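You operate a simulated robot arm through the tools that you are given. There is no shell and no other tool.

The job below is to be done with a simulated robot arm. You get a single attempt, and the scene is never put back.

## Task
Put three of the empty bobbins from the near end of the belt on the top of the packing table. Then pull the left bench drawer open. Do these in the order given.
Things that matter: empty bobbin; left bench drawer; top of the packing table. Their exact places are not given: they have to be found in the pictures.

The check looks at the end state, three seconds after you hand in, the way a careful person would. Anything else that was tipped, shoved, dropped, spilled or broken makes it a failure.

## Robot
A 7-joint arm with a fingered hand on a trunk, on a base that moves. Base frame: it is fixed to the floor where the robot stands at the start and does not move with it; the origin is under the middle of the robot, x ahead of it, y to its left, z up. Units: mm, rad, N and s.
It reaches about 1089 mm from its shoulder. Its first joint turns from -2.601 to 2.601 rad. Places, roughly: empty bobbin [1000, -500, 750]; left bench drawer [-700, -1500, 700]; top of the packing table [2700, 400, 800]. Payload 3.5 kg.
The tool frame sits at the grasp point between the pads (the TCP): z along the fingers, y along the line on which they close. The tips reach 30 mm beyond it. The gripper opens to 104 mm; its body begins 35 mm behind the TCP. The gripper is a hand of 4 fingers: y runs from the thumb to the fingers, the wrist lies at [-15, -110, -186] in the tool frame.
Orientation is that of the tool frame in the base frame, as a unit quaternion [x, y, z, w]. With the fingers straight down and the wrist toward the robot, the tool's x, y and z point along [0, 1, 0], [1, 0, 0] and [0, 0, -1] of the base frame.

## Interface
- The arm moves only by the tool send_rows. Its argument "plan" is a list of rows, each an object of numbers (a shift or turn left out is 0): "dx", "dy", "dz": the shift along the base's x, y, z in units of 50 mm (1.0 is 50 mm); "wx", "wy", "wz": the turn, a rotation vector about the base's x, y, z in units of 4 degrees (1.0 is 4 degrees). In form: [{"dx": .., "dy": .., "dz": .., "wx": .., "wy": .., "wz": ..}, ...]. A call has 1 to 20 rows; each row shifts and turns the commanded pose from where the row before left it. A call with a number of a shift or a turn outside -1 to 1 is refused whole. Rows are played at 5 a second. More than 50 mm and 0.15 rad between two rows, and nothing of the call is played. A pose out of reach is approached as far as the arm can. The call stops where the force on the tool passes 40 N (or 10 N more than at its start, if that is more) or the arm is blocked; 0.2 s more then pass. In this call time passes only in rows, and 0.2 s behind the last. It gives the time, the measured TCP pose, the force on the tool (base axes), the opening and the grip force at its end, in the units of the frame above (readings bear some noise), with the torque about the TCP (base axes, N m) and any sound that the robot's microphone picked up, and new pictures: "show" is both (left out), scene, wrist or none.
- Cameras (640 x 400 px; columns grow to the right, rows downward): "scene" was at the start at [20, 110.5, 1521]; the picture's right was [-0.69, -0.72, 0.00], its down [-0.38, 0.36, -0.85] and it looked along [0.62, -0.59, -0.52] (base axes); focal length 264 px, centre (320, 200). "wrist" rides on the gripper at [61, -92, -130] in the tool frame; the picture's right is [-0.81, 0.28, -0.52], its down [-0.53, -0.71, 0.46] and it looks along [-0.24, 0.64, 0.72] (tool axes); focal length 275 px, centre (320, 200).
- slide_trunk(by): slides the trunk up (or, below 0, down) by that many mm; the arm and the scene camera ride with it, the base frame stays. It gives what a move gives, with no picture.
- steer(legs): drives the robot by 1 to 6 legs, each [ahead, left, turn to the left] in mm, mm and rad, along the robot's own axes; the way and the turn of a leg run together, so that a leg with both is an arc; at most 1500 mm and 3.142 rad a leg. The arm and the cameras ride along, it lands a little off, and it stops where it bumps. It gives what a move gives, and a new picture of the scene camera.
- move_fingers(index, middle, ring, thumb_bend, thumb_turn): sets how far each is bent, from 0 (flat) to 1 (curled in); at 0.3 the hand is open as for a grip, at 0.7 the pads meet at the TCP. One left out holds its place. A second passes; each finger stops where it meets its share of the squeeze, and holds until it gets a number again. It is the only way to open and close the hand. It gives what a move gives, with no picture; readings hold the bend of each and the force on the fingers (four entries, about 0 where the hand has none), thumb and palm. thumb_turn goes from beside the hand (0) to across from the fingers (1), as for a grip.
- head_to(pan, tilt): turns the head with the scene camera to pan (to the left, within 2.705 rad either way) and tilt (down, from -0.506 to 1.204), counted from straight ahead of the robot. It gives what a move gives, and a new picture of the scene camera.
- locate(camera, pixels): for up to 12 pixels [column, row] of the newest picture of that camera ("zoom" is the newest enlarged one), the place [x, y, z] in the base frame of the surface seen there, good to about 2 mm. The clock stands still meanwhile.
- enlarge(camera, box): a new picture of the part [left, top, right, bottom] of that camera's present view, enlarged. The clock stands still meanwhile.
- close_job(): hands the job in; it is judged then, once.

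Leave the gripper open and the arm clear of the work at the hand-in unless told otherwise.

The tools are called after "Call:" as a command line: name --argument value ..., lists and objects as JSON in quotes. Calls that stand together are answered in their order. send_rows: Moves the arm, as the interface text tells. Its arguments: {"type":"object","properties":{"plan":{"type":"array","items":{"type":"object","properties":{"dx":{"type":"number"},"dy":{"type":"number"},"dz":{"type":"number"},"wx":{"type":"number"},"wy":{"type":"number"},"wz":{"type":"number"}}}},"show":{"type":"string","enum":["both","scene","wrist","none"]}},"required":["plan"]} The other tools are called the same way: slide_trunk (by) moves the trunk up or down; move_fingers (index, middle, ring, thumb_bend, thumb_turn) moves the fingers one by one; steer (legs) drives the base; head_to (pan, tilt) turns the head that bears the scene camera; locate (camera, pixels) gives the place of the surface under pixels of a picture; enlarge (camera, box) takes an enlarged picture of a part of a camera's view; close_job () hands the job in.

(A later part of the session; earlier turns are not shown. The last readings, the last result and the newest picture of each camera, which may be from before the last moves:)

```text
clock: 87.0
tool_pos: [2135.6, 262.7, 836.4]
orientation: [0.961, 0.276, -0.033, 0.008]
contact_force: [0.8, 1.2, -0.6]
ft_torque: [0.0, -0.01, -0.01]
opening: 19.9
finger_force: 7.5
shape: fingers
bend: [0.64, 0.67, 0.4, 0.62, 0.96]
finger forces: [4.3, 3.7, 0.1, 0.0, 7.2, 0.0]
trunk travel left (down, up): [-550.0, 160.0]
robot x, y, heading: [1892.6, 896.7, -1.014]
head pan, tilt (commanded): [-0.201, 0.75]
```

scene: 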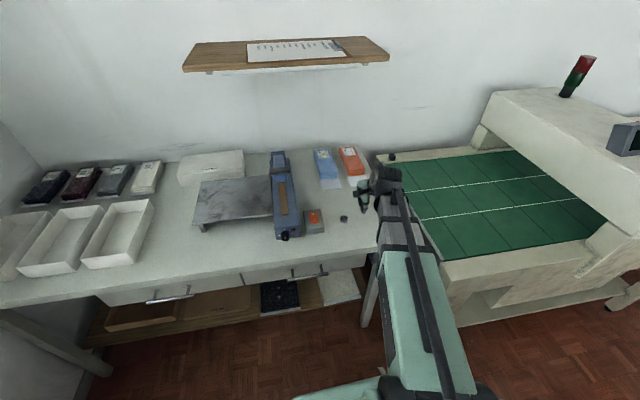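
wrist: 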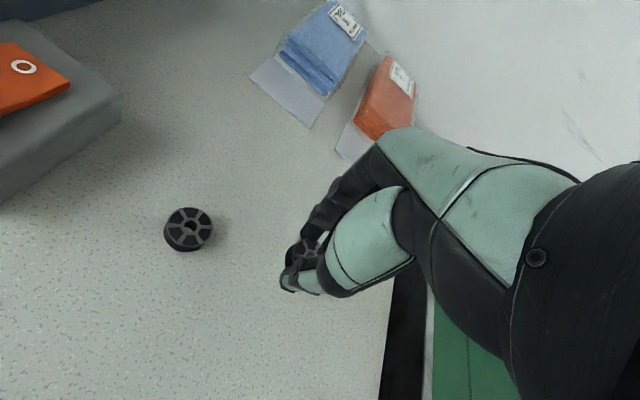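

Call:
send_rows --plan '[{"dz": -0.025}]' --show "none"

Call:
send_rows --plan '[{"dz": -0.02}]' --show "none"

```text
clock: 87.4
tool_pos: [2134.9, 262.4, 834.3]
orientation: [0.96, 0.277, -0.032, 0.008]
contact_force: [0.8, -0.6, 4.3]
ft_torque: [0.02, -0.01, -0.03]
opening: 19.9
finger_force: 8.1
shape: fingers
bend: [0.64, 0.67, 0.4, 0.63, 0.96]
finger forces: [5.0, 4.0, 0.0, 0.0, 7.7, 0.0]
trunk travel left (down, up): [-550.0, 160.0]
robot x, y, heading: [1893.0, 896.5, -1.007]
head pan, tilt (commanded): [-0.201, 0.75]
```

```text
clock: 87.8
tool_pos: [2134.9, 262.4, 834.5]
orientation: [0.96, 0.276, -0.033, 0.009]
contact_force: [1.9, -2.1, 9.3]
ft_torque: [-0.01, -0.05, -0.02]
opening: 19.9
finger_force: 9.1
shape: fingers
bend: [0.64, 0.67, 0.4, 0.63, 0.96]
finger forces: [6.0, 4.8, 0.0, 0.0, 7.9, 0.0]
trunk travel left (down, up): [-550.0, 160.0]
robot x, y, heading: [1897.2, 897.2, -1.007]
head pan, tilt (commanded): [-0.201, 0.75]
```

Contact (9 N). Back up 1.2 mm and open step by step.

Call:
send_rows --plan '[{"dz": 0.025}]' --show "none"

Call:
move_fingers --index 0.57 --middle 0.57 --thumb_bend 0.55

Call:
move_fingers --index 0.48 --middle 0.48 --thumb_bend 0.48

Call:
enlarge --camera "wrist" --box '[220, 180, 380, 320]'

```text
clock: 88.2
tool_pos: [2134.9, 261.7, 833.6]
orientation: [0.96, 0.277, -0.034, 0.009]
contact_force: [0.2, -1.7, 3.8]
ft_torque: [-0.07, -0.04, 0.0]
opening: 20.0
finger_force: 8.8
shape: fingers
bend: [0.64, 0.67, 0.4, 0.63, 0.96]
finger forces: [5.4, 4.5, 0.0, 0.0, 7.4, 0.0]
trunk travel left (down, up): [-550.0, 160.0]
robot x, y, heading: [1895.6, 897.2, -1.01]
head pan, tilt (commanded): [-0.201, 0.75]
```

```text
clock: 89.2
tool_pos: [2134.4, 262.0, 835.7]
orientation: [0.96, 0.277, -0.033, 0.009]
contact_force: [-0.3, -0.4, 0.0]
ft_torque: [-0.03, 0.0, 0.03]
opening: 37.4
finger_force: 0.0
shape: fingers
bend: [0.56, 0.56, 0.4, 0.55, 0.97]
finger forces: [0.1, 0.0, 0.0, 0.1, 0.0, 0.1]
trunk travel left (down, up): [-550.0, 160.0]
robot x, y, heading: [1893.8, 895.0, -1.012]
head pan, tilt (commanded): [-0.201, 0.75]
```

```text
clock: 90.2
tool_pos: [2134.6, 262.8, 835.1]
orientation: [0.96, 0.276, -0.033, 0.008]
contact_force: [-0.5, 0.1, 0.5]
ft_torque: [0.01, 0.01, -0.03]
opening: 56.7
finger_force: 0.1
shape: fingers
bend: [0.48, 0.48, 0.4, 0.48, 0.97]
finger forces: [0.1, 0.0, 0.0, 0.0, 0.0, 0.1]
trunk travel left (down, up): [-550.0, 160.0]
robot x, y, heading: [1895.7, 898.7, -1.009]
head pan, tilt (commanded): [-0.201, 0.75]
```

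```text
2.86 times, centred on (300, 250) of wrist
```

zoom: 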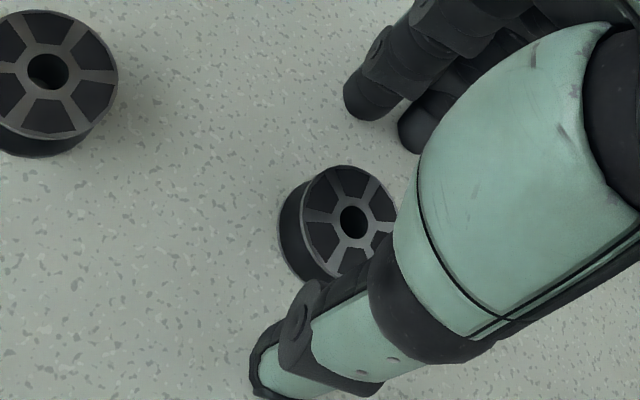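

Released cleanly. Raise, retract, and drive back for the third bobbin.

Call:
send_rows --plan '[{"dz": 0.1}, {"dz": 0.4}, {"dz": 0.9}, {"dz": 0.9}, {"dz": 0.9}, {"dz": 0.9}, {"dx": -0.668, "dy": 0.492}, {"dx": -0.668, "dy": 0.492}, {"dx": -0.668, "dy": 0.492}, {"dx": -0.668, "dy": 0.492}, {"dx": -0.668, "dy": 0.492}]' --show "scene"

Call:
steer --legs '[[-255, 0, 0], [0, -1386, 0]]'

```text
clock: 92.6
tool_pos: [1967.4, 385.3, 1042.5]
orientation: [0.96, 0.277, -0.033, 0.008]
contact_force: [0.2, 0.0, 0.3]
ft_torque: [-0.02, 0.0, 0.0]
opening: 57.2
finger_force: 0.0
shape: fingers
bend: [0.48, 0.48, 0.4, 0.48, 0.97]
finger forces: [0.0, 0.1, 0.0, 0.0, 0.1, 0.0]
trunk travel left (down, up): [-550.0, 160.0]
robot x, y, heading: [1893.7, 897.8, -1.006]
head pan, tilt (commanded): [-0.201, 0.75]
```

scene: 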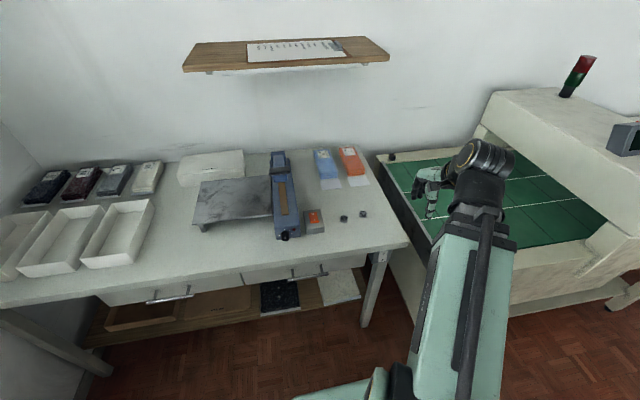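

```text
clock: 101.1
tool_pos: [642.3, -154.2, 1042.1]
orientation: [0.96, 0.279, -0.033, 0.01]
contact_force: [0.3, -0.4, 0.2]
ft_torque: [-0.02, 0.03, 0.02]
opening: 57.2
finger_force: 0.0
shape: fingers
bend: [0.48, 0.48, 0.4, 0.48, 0.97]
finger forces: [0.1, 0.0, 0.0, 0.0, 0.1, 0.0]
trunk travel left (down, up): [-550.0, 160.0]
robot x, y, heading: [565.8, 358.0, -1.011]
head pan, tilt (commanded): [-0.201, 0.75]
```

scene: 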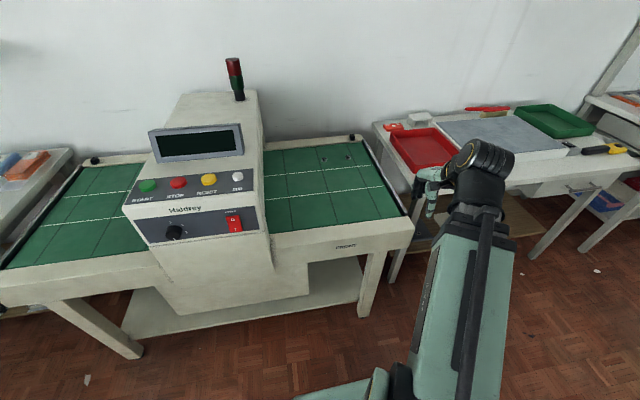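

Both placed bobbins are visible on the table. Now drive ahead 255 mm to the belt.

Call:
steer --legs '[[255, 0, 0]]'

Call:
enlarge --camera "scene" --box '[260, 120, 460, 250]'

```text
clock: 102.9
tool_pos: [779.7, -368.8, 1043.2]
orientation: [0.96, 0.278, -0.032, 0.009]
contact_force: [-1.1, 0.1, -0.3]
ft_torque: [0.01, 0.01, 0.02]
opening: 56.9
finger_force: 0.0
shape: fingers
bend: [0.48, 0.48, 0.4, 0.48, 0.97]
finger forces: [0.0, 0.0, 0.1, 0.1, 0.0, 0.0]
trunk travel left (down, up): [-550.0, 160.0]
robot x, y, heading: [702.7, 144.8, -1.005]
head pan, tilt (commanded): [-0.201, 0.75]
```

scene: 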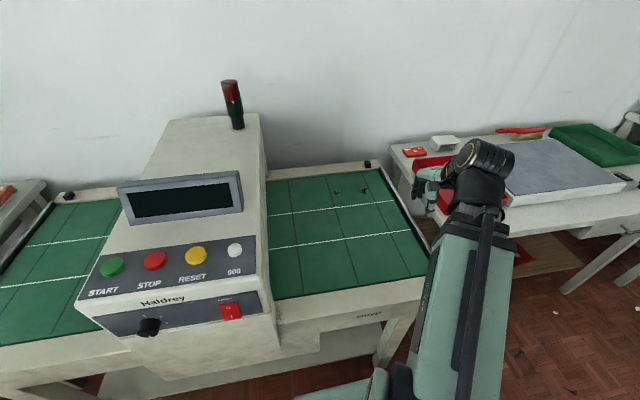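

```text
3.08 times, centred on (360, 185) of scene
```

zoom: 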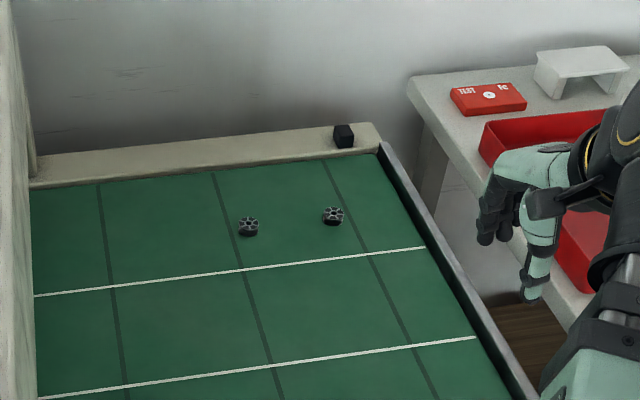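

I'll take the right one at zoom (333,215), near (975,-665). Move above and descend to z≈857.

Call:
send_rows --plan '[{"dx": 0.4875, "dy": -0.7375}, {"dx": 0.4875, "dy": -0.7375}, {"dx": 0.4875, "dy": -0.7375}, {"dx": 0.4875, "dy": -0.7375}, {"dx": 0.4875, "dy": -0.7375}, {"dx": 0.4875, "dy": -0.7375}, {"dx": 0.4875, "dy": -0.7375}, {"dx": 0.4875, "dy": -0.7375}, {"dz": -0.93}, {"dz": -0.93}, {"dz": -0.93}, {"dz": -0.93}]' --show "both"

Call:
enlarge --camera "wrist" --box '[180, 150, 380, 350]'

```text
clock: 105.5
tool_pos: [975.6, -667.3, 857.4]
orientation: [0.96, 0.278, -0.034, 0.008]
contact_force: [0.1, 0.2, -0.3]
ft_torque: [-0.01, -0.01, -0.04]
opening: 56.9
finger_force: 0.1
shape: fingers
bend: [0.48, 0.48, 0.4, 0.48, 0.97]
finger forces: [0.0, 0.0, 0.0, 0.0, 0.1, 0.1]
trunk travel left (down, up): [-550.0, 160.0]
robot x, y, heading: [705.6, 142.8, -1.009]
head pan, tilt (commanded): [-0.201, 0.75]
```

scene: 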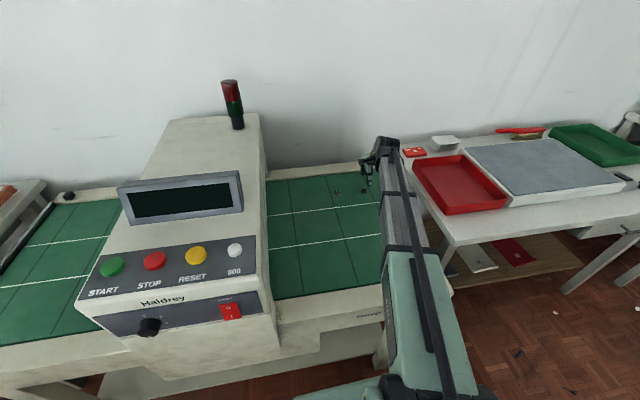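
wrist: 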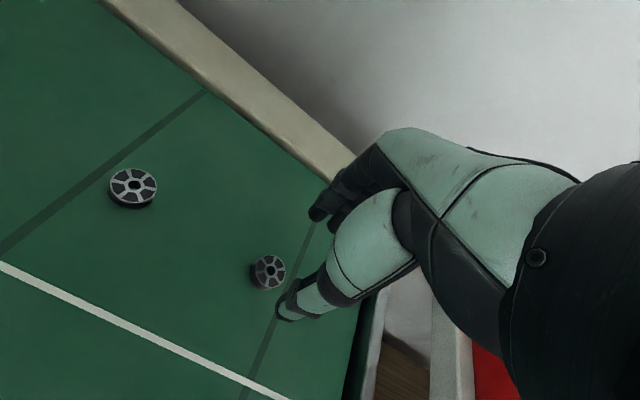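

```text
2.00 times, centred on (280, 250) of wrist
```

zoom: 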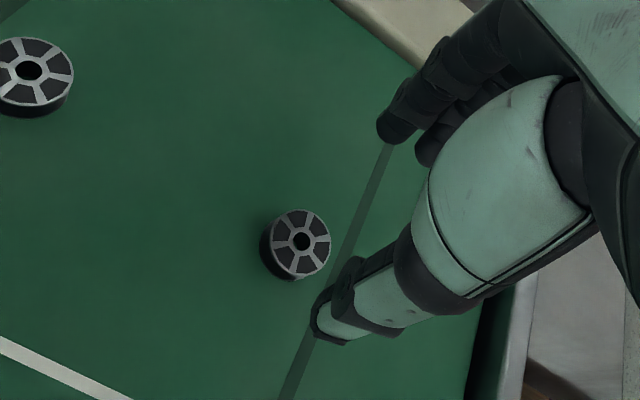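

Measure this bobbin's rim (centre at about (302,243) in zoom).

Call:
locate --camera "zoom" --pixels '[[303, 213], [328, 244], [318, 222], [324, 262], [310, 273], [274, 246], [280, 226], [291, 217], [296, 272], [302, 240]]'

Call:
enlarge --camera "wrist" --box '[100, 150, 300, 300]'

```text
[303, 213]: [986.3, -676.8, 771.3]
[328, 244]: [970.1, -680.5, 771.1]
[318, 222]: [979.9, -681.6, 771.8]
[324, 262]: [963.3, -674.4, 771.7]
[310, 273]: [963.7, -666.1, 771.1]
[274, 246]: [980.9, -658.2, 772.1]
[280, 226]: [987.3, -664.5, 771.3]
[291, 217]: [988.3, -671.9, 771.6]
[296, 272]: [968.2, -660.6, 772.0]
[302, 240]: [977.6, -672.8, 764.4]
```

```text
2.67 times, centred on (200, 225) of wrist
```

zoom: 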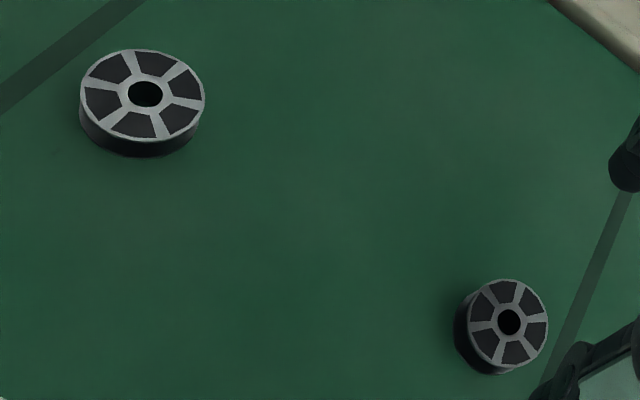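

Centre ≈ (975.4,-669.5). Shift (+1.2,-1.2) mm, descend to ≈814 and check again.

Call:
send_rows --plan '[{"dx": 0.024, "dy": -0.024, "dz": -0.43}, {"dz": -0.43}]' --show "none"

Call:
move_fingers --index 0.5 --middle 0.5 --ring 0.4 --thumb_bend 0.5

Call:
enlarge --camera "wrist" --box '[220, 150, 380, 310]'

```text
clock: 106.1
tool_pos: [975.8, -667.3, 813.8]
orientation: [0.96, 0.279, -0.033, 0.008]
contact_force: [0.9, 0.8, -0.1]
ft_torque: [0.0, 0.03, -0.01]
opening: 56.9
finger_force: 0.0
shape: fingers
bend: [0.48, 0.48, 0.4, 0.48, 0.97]
finger forces: [0.0, 0.0, 0.0, 0.0, 0.0, 0.0]
trunk travel left (down, up): [-550.0, 160.0]
robot x, y, heading: [702.6, 142.1, -1.008]
head pan, tilt (commanded): [-0.201, 0.75]
```

```text
clock: 107.1
tool_pos: [975.2, -666.7, 813.2]
orientation: [0.96, 0.278, -0.033, 0.009]
contact_force: [-0.6, 0.5, 0.5]
ft_torque: [-0.02, 0.0, 0.01]
opening: 52.6
finger_force: 0.0
shape: fingers
bend: [0.5, 0.5, 0.4, 0.5, 0.97]
finger forces: [0.1, 0.1, 0.0, 0.0, 0.0, 0.0]
trunk travel left (down, up): [-550.0, 160.0]
robot x, y, heading: [702.3, 142.0, -1.011]
head pan, tilt (commanded): [-0.201, 0.75]
```

```text
2.50 times, centred on (300, 230) of wrist
```

zoom: 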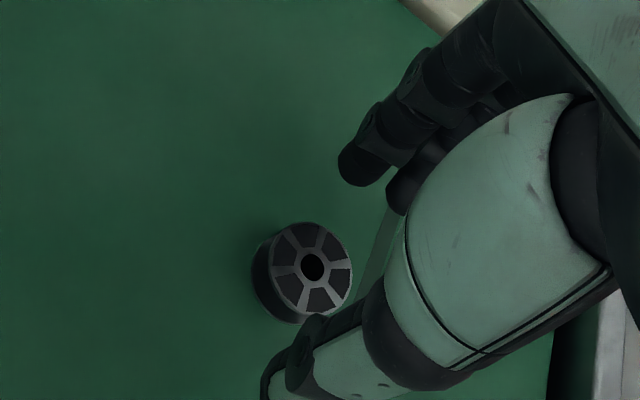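

Call:
locate --camera "zoom" --pixels '[[308, 225], [335, 236], [350, 272], [274, 255], [285, 235], [278, 288], [344, 293], [313, 265], [298, 305]]'

```text
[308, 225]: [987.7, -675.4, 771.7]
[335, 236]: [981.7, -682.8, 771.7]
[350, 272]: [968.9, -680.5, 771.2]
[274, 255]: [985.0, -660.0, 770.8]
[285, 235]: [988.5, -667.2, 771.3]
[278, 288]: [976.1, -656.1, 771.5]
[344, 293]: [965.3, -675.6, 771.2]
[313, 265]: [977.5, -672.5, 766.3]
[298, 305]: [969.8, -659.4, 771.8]
```

Centre (975.9,-669.6); shift (+2,-1.5) mm and descend 18 mm to the grasp height.

Call:
send_rows --plan '[{"dx": 0.04, "dy": -0.03, "dz": -0.19}, {"dz": -0.165}]' --show "none"

Call:
move_fingers --index 0.57 --middle 0.57 --thumb_bend 0.57

```text
clock: 107.7
tool_pos: [977.5, -667.4, 796.0]
orientation: [0.96, 0.278, -0.032, 0.008]
contact_force: [0.4, 0.3, 0.4]
ft_torque: [0.07, -0.02, 0.02]
opening: 52.7
finger_force: 0.0
shape: fingers
bend: [0.5, 0.5, 0.4, 0.5, 0.97]
finger forces: [0.1, 0.1, 0.0, 0.1, 0.0, 0.0]
trunk travel left (down, up): [-550.0, 160.0]
robot x, y, heading: [701.2, 143.6, -1.003]
head pan, tilt (commanded): [-0.201, 0.75]
```

```text
clock: 108.7
tool_pos: [976.9, -668.1, 795.9]
orientation: [0.96, 0.278, -0.033, 0.008]
contact_force: [-0.2, 0.5, -0.2]
ft_torque: [0.01, 0.03, 0.0]
opening: 37.5
finger_force: 0.1
shape: fingers
bend: [0.56, 0.56, 0.4, 0.56, 0.97]
finger forces: [0.0, 0.1, 0.0, 0.1, 0.0, 0.0]
trunk travel left (down, up): [-550.0, 160.0]
robot x, y, heading: [699.8, 141.5, -1.01]
head pan, tilt (commanded): [-0.201, 0.75]
```

Positioned well, no contact. Squeeze.

Call:
move_fingers --index 0.7 --middle 0.7 --thumb_bend 0.7

Call:
send_rows --plan '[{"dz": 0.2}, {"dz": 0.3}, {"dz": 0.5}]' --show "wrist"

Call:
enlarge --camera "wrist" --box '[240, 180, 380, 320]'

```text
clock: 109.7
tool_pos: [976.8, -667.1, 796.5]
orientation: [0.96, 0.278, -0.032, 0.009]
contact_force: [0.0, 0.1, -0.8]
ft_torque: [0.0, 0.01, 0.01]
opening: 19.5
finger_force: 7.6
shape: fingers
bend: [0.64, 0.66, 0.4, 0.62, 0.96]
finger forces: [3.9, 3.5, 0.0, 0.1, 7.6, 0.1]
trunk travel left (down, up): [-550.0, 160.0]
robot x, y, heading: [704.2, 145.1, -1.0]
head pan, tilt (commanded): [-0.201, 0.75]
```

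```text
clock: 110.5
tool_pos: [977.4, -666.8, 844.7]
orientation: [0.96, 0.278, -0.032, 0.009]
contact_force: [0.6, 0.0, -0.7]
ft_torque: [0.02, 0.0, 0.03]
opening: 19.7
finger_force: 7.6
shape: fingers
bend: [0.64, 0.66, 0.4, 0.62, 0.96]
finger forces: [3.9, 3.4, 0.0, 0.1, 7.6, 0.1]
trunk travel left (down, up): [-550.0, 160.0]
robot x, y, heading: [699.8, 144.7, -1.009]
head pan, tilt (commanded): [-0.201, 0.75]
```

wrist: 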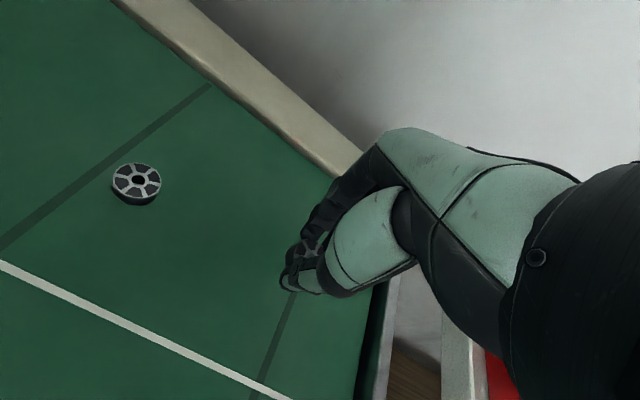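

```text
2.86 times, centred on (310, 250) of wrist
```

zoom: 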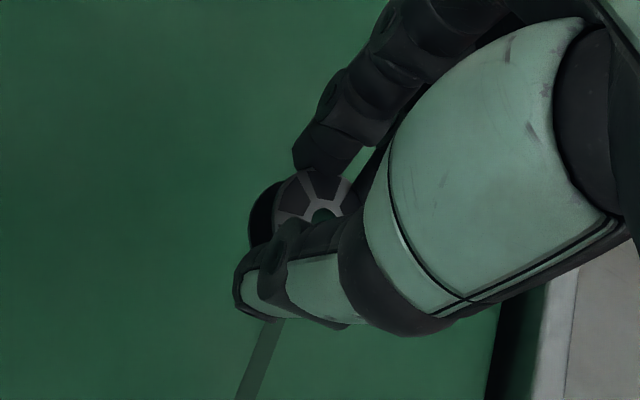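

Third bobbin held. Raise, retract and drive back to the packing table.

Call:
send_rows --plan '[{"dz": 0.9}, {"dz": 0.9}, {"dz": 0.9}, {"dz": 0.9}, {"dz": 0.35}, {"dx": -0.4875, "dy": 0.7375}, {"dx": -0.4875, "dy": 0.7375}, {"dx": -0.4875, "dy": 0.7375}, {"dx": -0.4875, "dy": 0.7375}, {"dx": -0.4875, "dy": 0.7375}, {"dx": -0.4875, "dy": 0.7375}, {"dx": -0.4875, "dy": 0.7375}, {"dx": -0.4875, "dy": 0.7375}]' --show "scene"

Call:
steer --legs '[[-260, 0, 0], [0, 1410, 0]]'

```text
clock: 113.3
tool_pos: [782.0, -372.8, 1042.3]
orientation: [0.96, 0.278, -0.033, 0.009]
contact_force: [0.2, -0.8, -0.6]
ft_torque: [-0.04, 0.02, 0.02]
opening: 19.7
finger_force: 7.1
shape: fingers
bend: [0.64, 0.67, 0.4, 0.62, 0.96]
finger forces: [4.0, 3.7, 0.0, 0.0, 7.5, 0.0]
trunk travel left (down, up): [-550.0, 160.0]
robot x, y, heading: [703.2, 142.1, -1.007]
head pan, tilt (commanded): [-0.201, 0.75]
```

scene: 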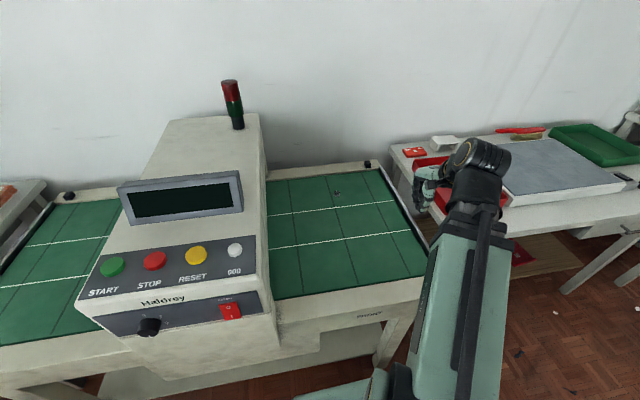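

```text
clock: 121.8
tool_pos: [1836.0, 595.4, 1042.2]
orientation: [0.961, 0.274, -0.033, 0.009]
contact_force: [-0.7, 0.3, 0.9]
ft_torque: [-0.01, -0.02, -0.03]
opening: 19.7
finger_force: 7.8
shape: fingers
bend: [0.64, 0.67, 0.4, 0.62, 0.96]
finger forces: [3.9, 3.8, 0.1, 0.0, 7.5, 0.1]
trunk travel left (down, up): [-550.0, 160.0]
robot x, y, heading: [1765.4, 1112.7, -1.017]
head pan, tilt (commanded): [-0.201, 0.75]
```

scene: 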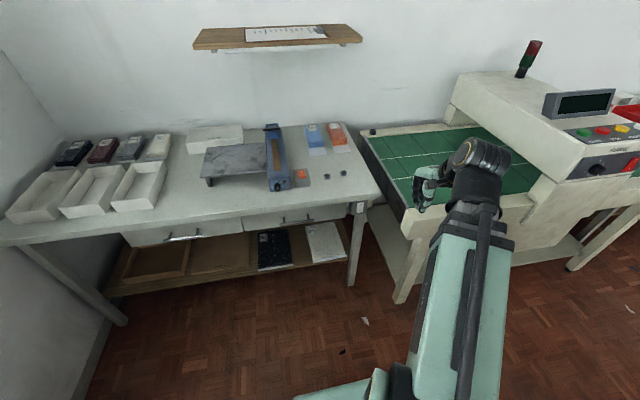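

Robot at (1765,1113). Drive ahead 250 mm to the table.

Call:
steer --legs '[[250, 0, 0.005]]'

Call:
enlarge --camera "scene" --box '[280, 140, 440, 260]'

```text
clock: 123.7
tool_pos: [1974.5, 377.9, 1042.3]
orientation: [0.961, 0.275, -0.033, 0.009]
contact_force: [-0.3, -0.4, -0.7]
ft_torque: [0.02, 0.0, -0.02]
opening: 19.6
finger_force: 7.6
shape: fingers
bend: [0.64, 0.67, 0.4, 0.62, 0.96]
finger forces: [4.0, 3.6, 0.1, 0.0, 7.5, 0.1]
trunk travel left (down, up): [-550.0, 160.0]
robot x, y, heading: [1895.6, 898.4, -1.018]
head pan, tilt (commanded): [-0.201, 0.75]
```

scene: 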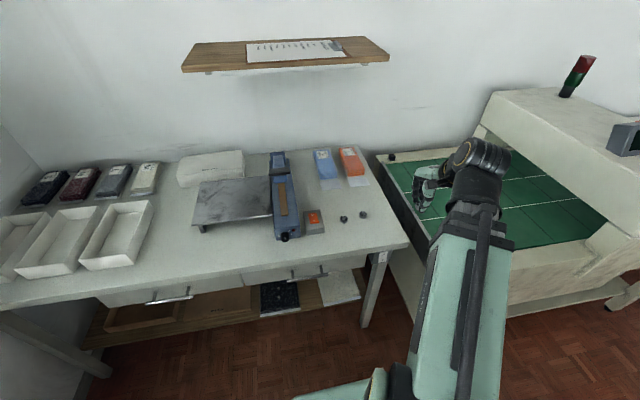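

```text
3.33 times, centred on (360, 200) of scene
```

zoom: 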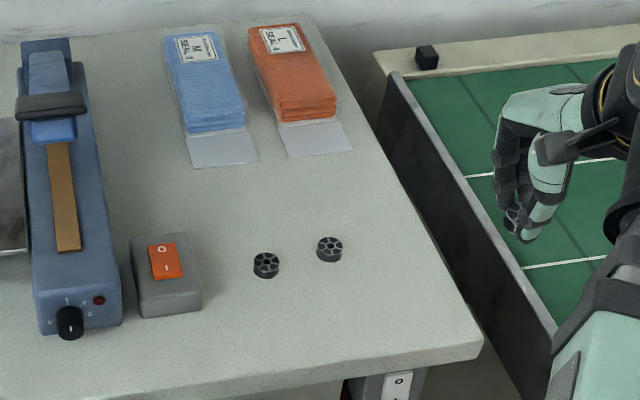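

Both placed bobbins look fine. The third goes to about (2098,212). Move over and down to z≈867.

Call:
send_rows --plan '[{"dx": 0.494, "dy": -0.664}, {"dx": 0.494, "dy": -0.664}, {"dx": 0.494, "dy": -0.664}, {"dx": 0.494, "dy": -0.664}, {"dx": 0.494, "dy": -0.664}, {"dz": -0.875}, {"dz": -0.875}, {"dz": -0.875}, {"dz": -0.875}]' --show "both"

Call:
enlarge --camera "wrist" --box '[180, 180, 380, 320]'

```text
clock: 125.7
tool_pos: [2096.9, 213.2, 866.5]
orientation: [0.961, 0.276, -0.034, 0.008]
contact_force: [0.0, -0.5, -0.5]
ft_torque: [-0.03, 0.03, -0.01]
opening: 19.8
finger_force: 7.3
shape: fingers
bend: [0.64, 0.67, 0.4, 0.62, 0.96]
finger forces: [3.9, 3.7, 0.1, 0.1, 7.2, 0.0]
trunk travel left (down, up): [-550.0, 160.0]
robot x, y, heading: [1894.6, 894.1, -1.012]
head pan, tilt (commanded): [-0.201, 0.75]
```

scene: 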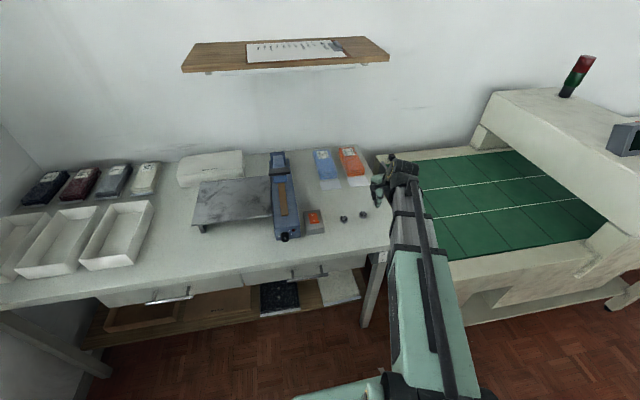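
wrist: 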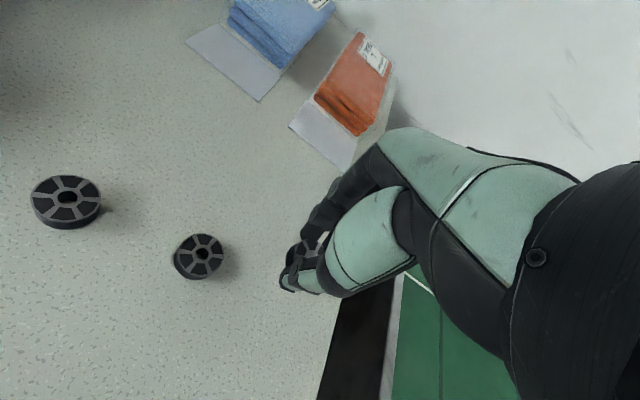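

```text
2.86 times, centred on (280, 250) of wrist
```

zoom: 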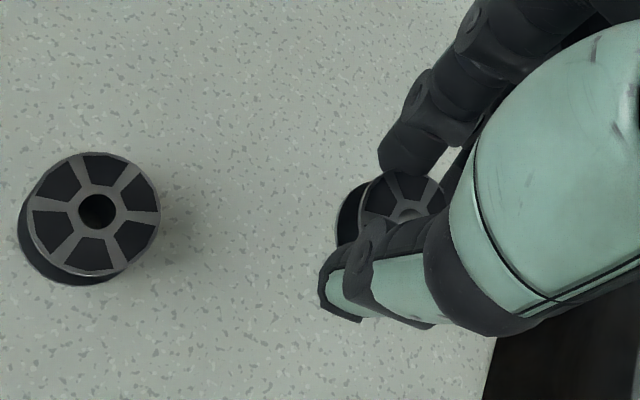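

Let me verify the table-edge distance from the landing spot.

Call:
locate --camera "wrist" --pixels '[[320, 380], [335, 335], [300, 310], [345, 300], [250, 300], [200, 250]]'

```text
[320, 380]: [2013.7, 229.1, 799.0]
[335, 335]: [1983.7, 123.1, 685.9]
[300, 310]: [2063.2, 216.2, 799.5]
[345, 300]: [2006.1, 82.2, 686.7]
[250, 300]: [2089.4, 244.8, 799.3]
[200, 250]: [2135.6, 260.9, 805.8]
```

Landing spot is ~60 mm from the edge — good. Descend.

Call:
send_rows --plan '[{"dz": -0.3}, {"dz": -0.3}]' --show "none"

Call:
send_rows --plan '[{"dz": -0.03}]' --show "none"

```text
clock: 126.3
tool_pos: [2098.5, 211.5, 838.0]
orientation: [0.961, 0.275, -0.032, 0.009]
contact_force: [-0.8, 0.0, 0.1]
ft_torque: [0.0, 0.0, -0.01]
opening: 19.6
finger_force: 7.6
shape: fingers
bend: [0.64, 0.67, 0.4, 0.62, 0.96]
finger forces: [4.0, 3.9, 0.1, 0.1, 7.2, 0.0]
trunk travel left (down, up): [-550.0, 160.0]
robot x, y, heading: [1892.8, 891.0, -1.012]
head pan, tilt (commanded): [-0.201, 0.75]
```

```text
clock: 126.7
tool_pos: [2096.9, 213.4, 835.8]
orientation: [0.961, 0.276, -0.033, 0.009]
contact_force: [0.6, 0.2, 0.0]
ft_torque: [0.0, -0.05, 0.02]
opening: 19.5
finger_force: 7.6
shape: fingers
bend: [0.64, 0.67, 0.4, 0.62, 0.96]
finger forces: [4.0, 4.0, 0.1, 0.1, 7.3, 0.0]
trunk travel left (down, up): [-550.0, 160.0]
robot x, y, heading: [1897.1, 896.3, -1.011]
head pan, tilt (commanded): [-0.201, 0.75]
```

Call:
send_rows --plan '[{"dz": -0.025}]' --show "none"

Call:
send_rows --plan '[{"dz": -0.02}]' --show "none"

```text
clock: 127.1
tool_pos: [2098.1, 212.5, 834.5]
orientation: [0.96, 0.276, -0.034, 0.009]
contact_force: [-0.3, -0.1, 1.1]
ft_torque: [0.01, 0.03, -0.01]
opening: 19.3
finger_force: 7.5
shape: fingers
bend: [0.64, 0.67, 0.4, 0.62, 0.96]
finger forces: [4.1, 4.0, 0.0, 0.0, 7.5, 0.0]
trunk travel left (down, up): [-550.0, 160.0]
robot x, y, heading: [1895.5, 897.4, -1.011]
head pan, tilt (commanded): [-0.201, 0.75]
```

```text
clock: 127.5
tool_pos: [2096.8, 213.2, 834.3]
orientation: [0.961, 0.275, -0.034, 0.01]
contact_force: [0.8, 0.9, 5.8]
ft_torque: [0.02, 0.0, -0.01]
opening: 19.3
finger_force: 8.1
shape: fingers
bend: [0.64, 0.67, 0.4, 0.63, 0.96]
finger forces: [4.6, 4.2, 0.1, 0.0, 8.0, 0.1]
trunk travel left (down, up): [-550.0, 160.0]
robot x, y, heading: [1898.4, 895.3, -1.008]
head pan, tilt (commanded): [-0.201, 0.75]
```

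Contact (5.8 N). Back up ~0.8 mm, then open stepwise.

Call:
send_rows --plan '[{"dz": 0.018}]' --show "none"

Call:
move_fingers --index 0.57 --middle 0.57 --thumb_bend 0.55

Call:
move_fingers --index 0.48 --middle 0.48 --thumb_bend 0.48

Call:
enlarge --camera "wrist" --box '[220, 180, 380, 320]'

```text
clock: 127.9
tool_pos: [2097.0, 211.3, 835.2]
orientation: [0.961, 0.276, -0.032, 0.008]
contact_force: [0.9, 0.4, 2.0]
ft_torque: [0.06, 0.02, 0.02]
opening: 19.5
finger_force: 8.1
shape: fingers
bend: [0.64, 0.67, 0.4, 0.63, 0.96]
finger forces: [4.2, 3.8, 0.0, 0.1, 7.9, 0.0]
trunk travel left (down, up): [-550.0, 160.0]
robot x, y, heading: [1896.8, 898.1, -1.013]
head pan, tilt (commanded): [-0.201, 0.75]
```

```text
clock: 128.9
tool_pos: [2097.3, 211.9, 833.8]
orientation: [0.961, 0.275, -0.033, 0.009]
contact_force: [-0.2, -0.1, 0.0]
ft_torque: [-0.05, 0.0, 0.02]
opening: 37.2
finger_force: 0.1
shape: fingers
bend: [0.56, 0.56, 0.4, 0.55, 0.97]
finger forces: [0.0, 0.1, 0.1, 0.0, 0.1, 0.0]
trunk travel left (down, up): [-550.0, 160.0]
robot x, y, heading: [1896.6, 895.1, -1.012]
head pan, tilt (commanded): [-0.201, 0.75]
```

```text
clock: 129.9
tool_pos: [2097.9, 211.5, 833.3]
orientation: [0.961, 0.275, -0.032, 0.008]
contact_force: [-0.4, 0.8, -0.9]
ft_torque: [-0.02, -0.02, 0.01]
opening: 56.8
finger_force: 0.1
shape: fingers
bend: [0.48, 0.48, 0.4, 0.48, 0.97]
finger forces: [0.0, 0.0, 0.1, 0.0, 0.0, 0.0]
trunk travel left (down, up): [-550.0, 160.0]
robot x, y, heading: [1892.9, 896.7, -1.011]
head pan, tilt (commanded): [-0.201, 0.75]
```

```text
2.86 times, centred on (300, 250) of wrist
```

zoom: 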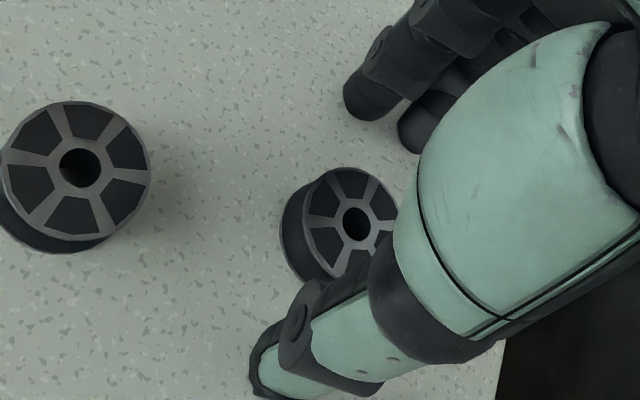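

Third bobbin released. Raise straight up, retract, and look.

Call:
send_rows --plan '[{"dz": 0.1}, {"dz": 0.4}, {"dz": 0.9}, {"dz": 0.9}, {"dz": 0.9}, {"dz": 0.9}, {"dx": -0.494, "dy": 0.664}, {"dx": -0.494, "dy": 0.664}, {"dx": -0.494, "dy": 0.664}, {"dx": -0.494, "dy": 0.664}, {"dx": -0.494, "dy": 0.664}]' --show "scene"

Call:
enlarge --camera "scene" --box '[280, 140, 440, 260]'

```text
clock: 132.3
tool_pos: [1974.3, 379.7, 1039.7]
orientation: [0.96, 0.277, -0.035, 0.009]
contact_force: [-0.1, 0.6, 0.0]
ft_torque: [0.01, 0.0, 0.0]
opening: 57.1
finger_force: 0.1
shape: fingers
bend: [0.48, 0.48, 0.4, 0.48, 0.97]
finger forces: [0.0, 0.1, 0.1, 0.1, 0.0, 0.1]
trunk travel left (down, up): [-550.0, 160.0]
robot x, y, heading: [1894.4, 894.1, -1.015]
head pan, tilt (commanded): [-0.201, 0.75]
```

scene: 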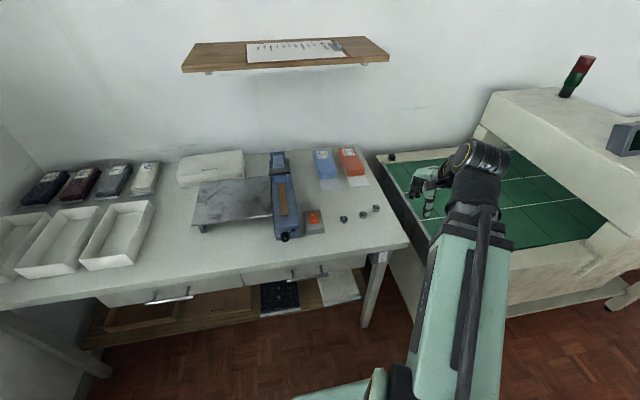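

```text
3.33 times, centred on (360, 200) of scene
```

zoom: 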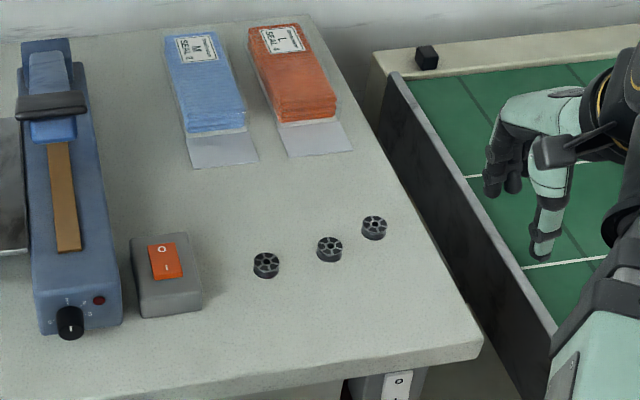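

All three bobbins stand on the packing table. Now for the drawer: back up and drive right along the known corridor, then look toward the bench.

Call:
steer --legs '[[-255, 0, 0], [0, -1450, 0]]'

Call:
head_to --pan -1.0 --tilt 0.55

```text
clock: 141.0
tool_pos: [598.8, -176.8, 1039.5]
orientation: [0.961, 0.274, -0.033, 0.009]
contact_force: [0.8, 0.3, -0.6]
ft_torque: [0.02, -0.04, -0.01]
opening: 56.8
finger_force: 0.0
shape: fingers
bend: [0.48, 0.48, 0.4, 0.48, 0.97]
finger forces: [0.0, 0.1, 0.0, 0.0, 0.0, 0.0]
trunk travel left (down, up): [-550.0, 160.0]
robot x, y, heading: [520.6, 336.2, -1.018]
head pan, tilt (commanded): [-0.201, 0.75]
```

scene: 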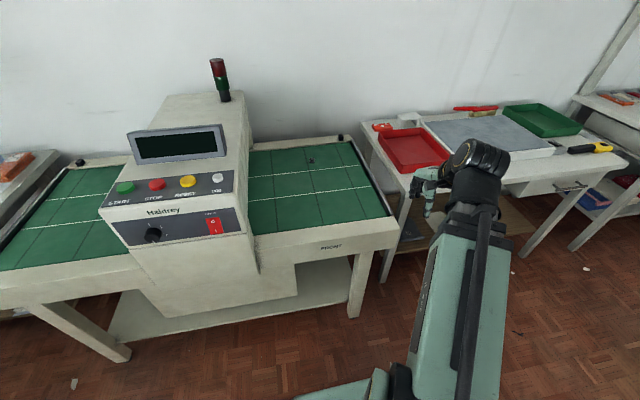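

```text
clock: 142.1
tool_pos: [597.4, -176.4, 1040.7]
orientation: [0.961, 0.273, -0.034, 0.009]
contact_force: [-0.1, 0.1, 0.2]
ft_torque: [-0.02, -0.04, 0.0]
opening: 56.9
finger_force: 0.0
shape: fingers
bend: [0.48, 0.48, 0.4, 0.48, 0.97]
finger forces: [0.0, 0.2, 0.0, 0.0, 0.0, 0.0]
trunk travel left (down, up): [-550.0, 160.0]
robot x, y, heading: [524.6, 335.2, -1.017]
head pan, tilt (commanded): [-1.0, 0.55]
```

scene: 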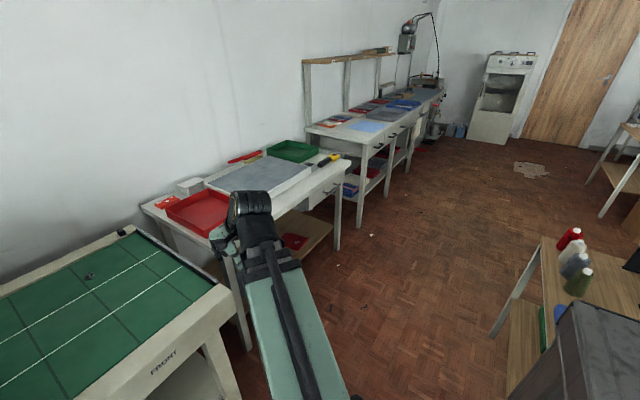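

I see a corridor between bench 1 (left) and a table with bottles (right). I'll measure the corridor edges.

Call:
locate --camera "scene" --pixels '[[541, 240], [495, 333], [555, 330], [575, 262], [600, 212], [350, 165], [334, 245], [357, 222], [395, 150], [388, 163], [380, 175], [405, 130]]'

Call:
enlarge --camera "scene" --box '[320, 90, 460, 230]'

```text
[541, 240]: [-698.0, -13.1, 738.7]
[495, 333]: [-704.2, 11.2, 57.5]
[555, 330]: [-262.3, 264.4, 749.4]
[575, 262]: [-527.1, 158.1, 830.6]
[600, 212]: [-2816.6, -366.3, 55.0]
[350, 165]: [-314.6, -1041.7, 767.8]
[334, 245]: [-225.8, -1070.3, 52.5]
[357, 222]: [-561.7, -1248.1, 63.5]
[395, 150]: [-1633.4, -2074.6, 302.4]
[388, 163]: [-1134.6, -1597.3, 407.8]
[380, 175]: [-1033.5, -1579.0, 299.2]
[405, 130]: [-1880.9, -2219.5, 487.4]
```

```text
2.86 times, centred on (390, 160) of scene
```

zoom: 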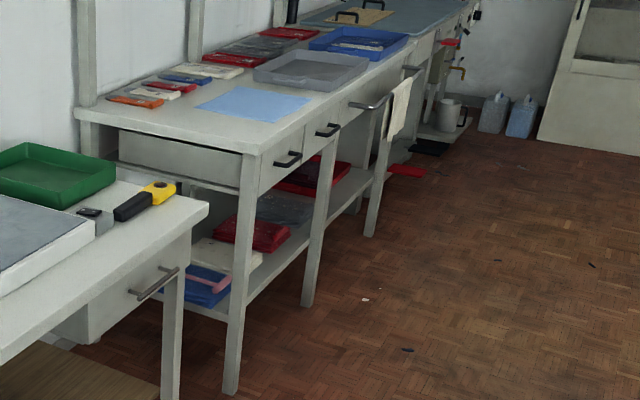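

The table edge lies at ~1010 mm from the bench line, leaving a wide corridor. I'll move ahead 100 mm to centre in the corridor and drive right 1740 mm to stand in front of bench 2.

Call:
steer --legs '[[100, 0, 0], [0, -900, 0.0], [0, -840, 0.0]]'

Call:
head_to --pan -0.35 --tilt 0.8

```text
clock: 151.7
tool_pos: [-849.2, -1169.0, 1039.6]
orientation: [0.964, 0.264, -0.033, 0.009]
contact_force: [0.8, -0.3, 0.1]
ft_torque: [-0.02, -0.01, 0.01]
opening: 57.0
finger_force: 0.0
shape: fingers
bend: [0.48, 0.48, 0.4, 0.48, 0.97]
finger forces: [0.0, 0.0, 0.0, 0.0, 0.0, 0.1]
trunk travel left (down, up): [-550.0, 160.0]
robot x, y, heading: [-913.9, -653.2, -1.039]
head pan, tilt (commanded): [-1.0, 0.55]
```

scene: 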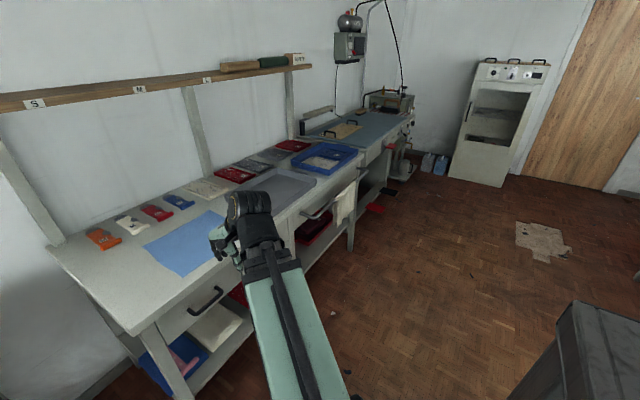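

```text
clock: 152.7
tool_pos: [-848.8, -1168.4, 1039.6]
orientation: [0.964, 0.263, -0.033, 0.008]
contact_force: [0.7, 0.2, 0.2]
ft_torque: [-0.03, 0.01, -0.01]
opening: 57.0
finger_force: 0.1
shape: fingers
bend: [0.48, 0.48, 0.4, 0.48, 0.97]
finger forces: [0.0, 0.1, 0.0, 0.1, 0.1, 0.0]
trunk travel left (down, up): [-550.0, 160.0]
robot x, y, heading: [-919.4, -651.4, -1.037]
head pan, tilt (commanded): [-0.351, 0.799]
```

scene: 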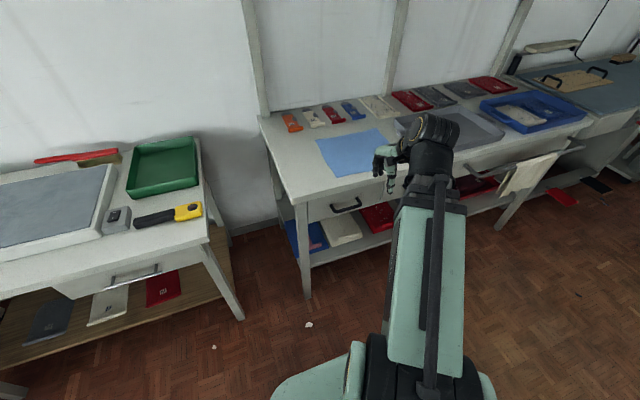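

The left drawer of bench 2 with its black bar handle is visible at (346,205). Enlarge and measure it.

Call:
enlarge --camera "scene" --box '[290, 170, 420, 250]'

```text
4.92 times, centred on (355, 210) of scene
```

zoom: 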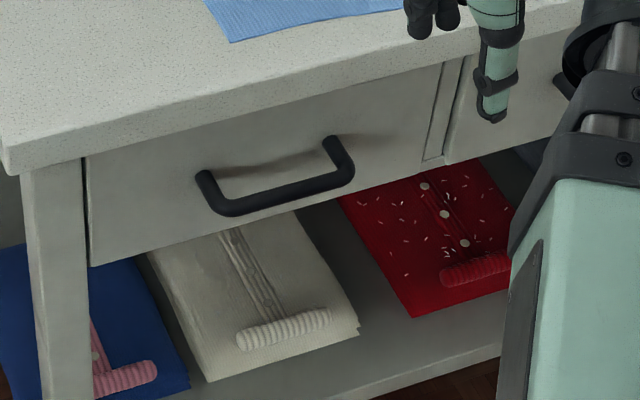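

Call:
locate --camera "zoom" --pixels '[[226, 207], [290, 190], [345, 175], [204, 176], [333, 140], [270, 170], [290, 162], [120, 200], [420, 130], [250, 230], [300, 120], [96, 260]]'

Call:
locate --camera "zoom" --pixels '[[290, 186], [290, 194], [250, 200], [250, 205], [320, 182], [210, 188], [338, 155], [8, 165], [580, 15], [300, 95], [440, 160], [85, 160]]'

```text
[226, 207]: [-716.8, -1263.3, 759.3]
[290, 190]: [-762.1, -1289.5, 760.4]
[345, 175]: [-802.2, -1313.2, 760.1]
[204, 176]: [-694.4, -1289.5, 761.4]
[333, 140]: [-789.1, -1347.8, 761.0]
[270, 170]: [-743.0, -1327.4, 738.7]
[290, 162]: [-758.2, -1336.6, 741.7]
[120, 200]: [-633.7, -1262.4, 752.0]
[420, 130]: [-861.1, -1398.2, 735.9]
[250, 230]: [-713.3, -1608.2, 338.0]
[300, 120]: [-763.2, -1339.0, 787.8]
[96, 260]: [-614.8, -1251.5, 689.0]
```

```text
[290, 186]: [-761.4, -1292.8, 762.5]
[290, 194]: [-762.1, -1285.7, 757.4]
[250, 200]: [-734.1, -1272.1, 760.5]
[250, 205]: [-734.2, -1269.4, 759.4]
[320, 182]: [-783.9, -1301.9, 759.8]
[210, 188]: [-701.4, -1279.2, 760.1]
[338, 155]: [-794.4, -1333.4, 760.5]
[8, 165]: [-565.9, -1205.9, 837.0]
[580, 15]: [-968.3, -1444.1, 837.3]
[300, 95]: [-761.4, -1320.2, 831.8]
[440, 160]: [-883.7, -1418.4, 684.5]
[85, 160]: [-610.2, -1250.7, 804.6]
```

Bar handle: centre about (-759,-1290,760), protruding ~46 mm from the drawer front with a ~34 mm gap behind it, ~105 mm long. The tabletop edge overhangs, so I'll approach horizontally: fingers pointing ahead, above the bar, thumb below. First back up 150 mm to get room to turn the hand.

Call:
steer --legs '[[-150, 0, 0]]'

Call:
head_to --pan -0.3 --tilt 0.75

```text
clock: 154.1
tool_pos: [-924.9, -1040.5, 1039.3]
orientation: [0.964, 0.264, -0.032, 0.008]
contact_force: [-0.4, 0.7, 0.3]
ft_torque: [0.02, 0.04, 0.0]
opening: 57.0
finger_force: 0.0
shape: fingers
bend: [0.48, 0.48, 0.4, 0.48, 0.97]
finger forces: [0.0, 0.0, 0.0, 0.0, 0.0, 0.1]
trunk travel left (down, up): [-550.0, 160.0]
robot x, y, heading: [-989.2, -531.1, -1.033]
head pan, tilt (commanded): [-0.351, 0.799]
```

scene: 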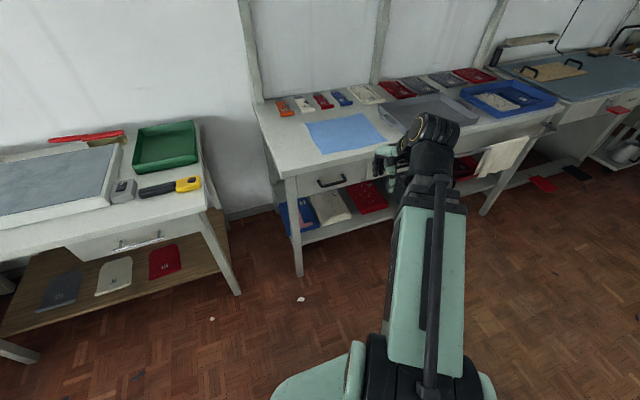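

```text
clock: 154.7
tool_pos: [-924.0, -1040.5, 1040.3]
orientation: [0.964, 0.265, -0.033, 0.008]
contact_force: [-0.3, 0.9, 0.4]
ft_torque: [0.01, -0.03, -0.03]
opening: 57.3
finger_force: 0.1
shape: fingers
bend: [0.48, 0.48, 0.4, 0.48, 0.97]
finger forces: [0.0, 0.0, 0.0, 0.1, 0.0, 0.0]
trunk travel left (down, up): [-550.0, 160.0]
robot x, y, heading: [-990.6, -526.7, -1.04]
head pan, tilt (commanded): [-0.3, 0.75]
```

scene: 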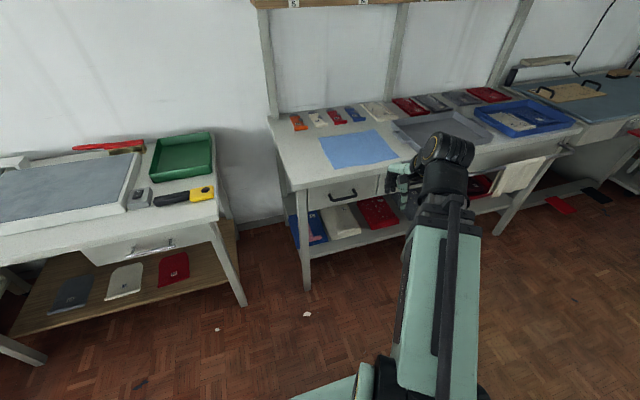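

Now undo the small sideways tilt and start pitching the hand forward (first ~44°) while moving ahead and down a bit.

Call:
send_rows --plan '[{"wx": 0.51, "wy": -0.86}, {"dx": 0.081, "dy": -0.138, "dz": -0.14, "wx": -0.95, "wy": -0.562}, {"dx": 0.081, "dy": -0.138, "dz": -0.14, "wx": -0.95, "wy": -0.562}, {"dx": 0.081, "dy": -0.138, "dz": -0.14, "wx": -0.95, "wy": -0.562}, {"dx": 0.081, "dy": -0.138, "dz": -0.14, "wx": -0.95, "wy": -0.562}, {"dx": 0.081, "dy": -0.138, "dz": -0.14, "wx": -0.95, "wy": -0.562}, {"dx": 0.081, "dy": -0.138, "dz": -0.14, "wx": -0.95, "wy": -0.562}, {"dx": 0.081, "dy": -0.138, "dz": -0.14, "wx": -0.95, "wy": -0.562}, {"dx": 0.081, "dy": -0.138, "dz": -0.14, "wx": -0.95, "wy": -0.562}, {"dx": 0.081, "dy": -0.138, "dz": -0.14, "wx": -0.95, "wy": -0.562}, {"dx": 0.081, "dy": -0.138, "dz": -0.14, "wx": -0.95, "wy": -0.562}]' --show "both"

```text
clock: 157.1
tool_pos: [-887.8, -1147.9, 979.0]
orientation: [0.894, 0.245, 0.098, 0.363]
contact_force: [1.2, 0.1, 0.7]
ft_torque: [0.02, 0.01, 0.0]
opening: 57.0
finger_force: 0.0
shape: fingers
bend: [0.48, 0.48, 0.4, 0.48, 0.97]
finger forces: [0.0, 0.0, 0.1, 0.1, 0.0, 0.0]
out of reach, approached as far as the arm can: row 3, 4, 5, 6, 7, 8
trunk travel left (down, up): [-550.0, 160.0]
robot x, y, heading: [-990.9, -525.0, -1.034]
head pan, tilt (commanded): [-0.3, 0.75]
```

scene: 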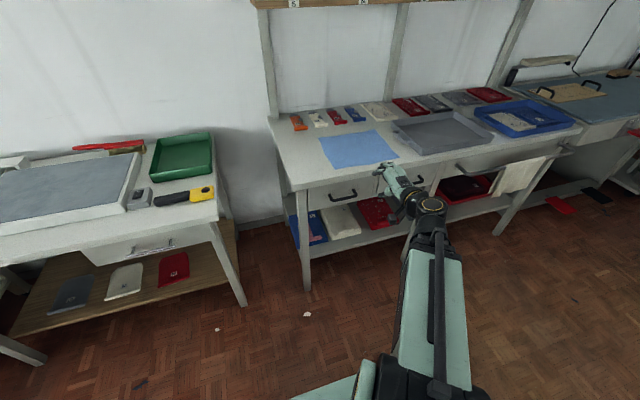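
wrist: 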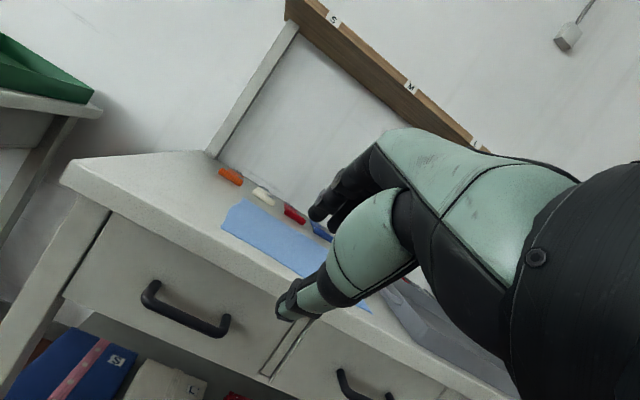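

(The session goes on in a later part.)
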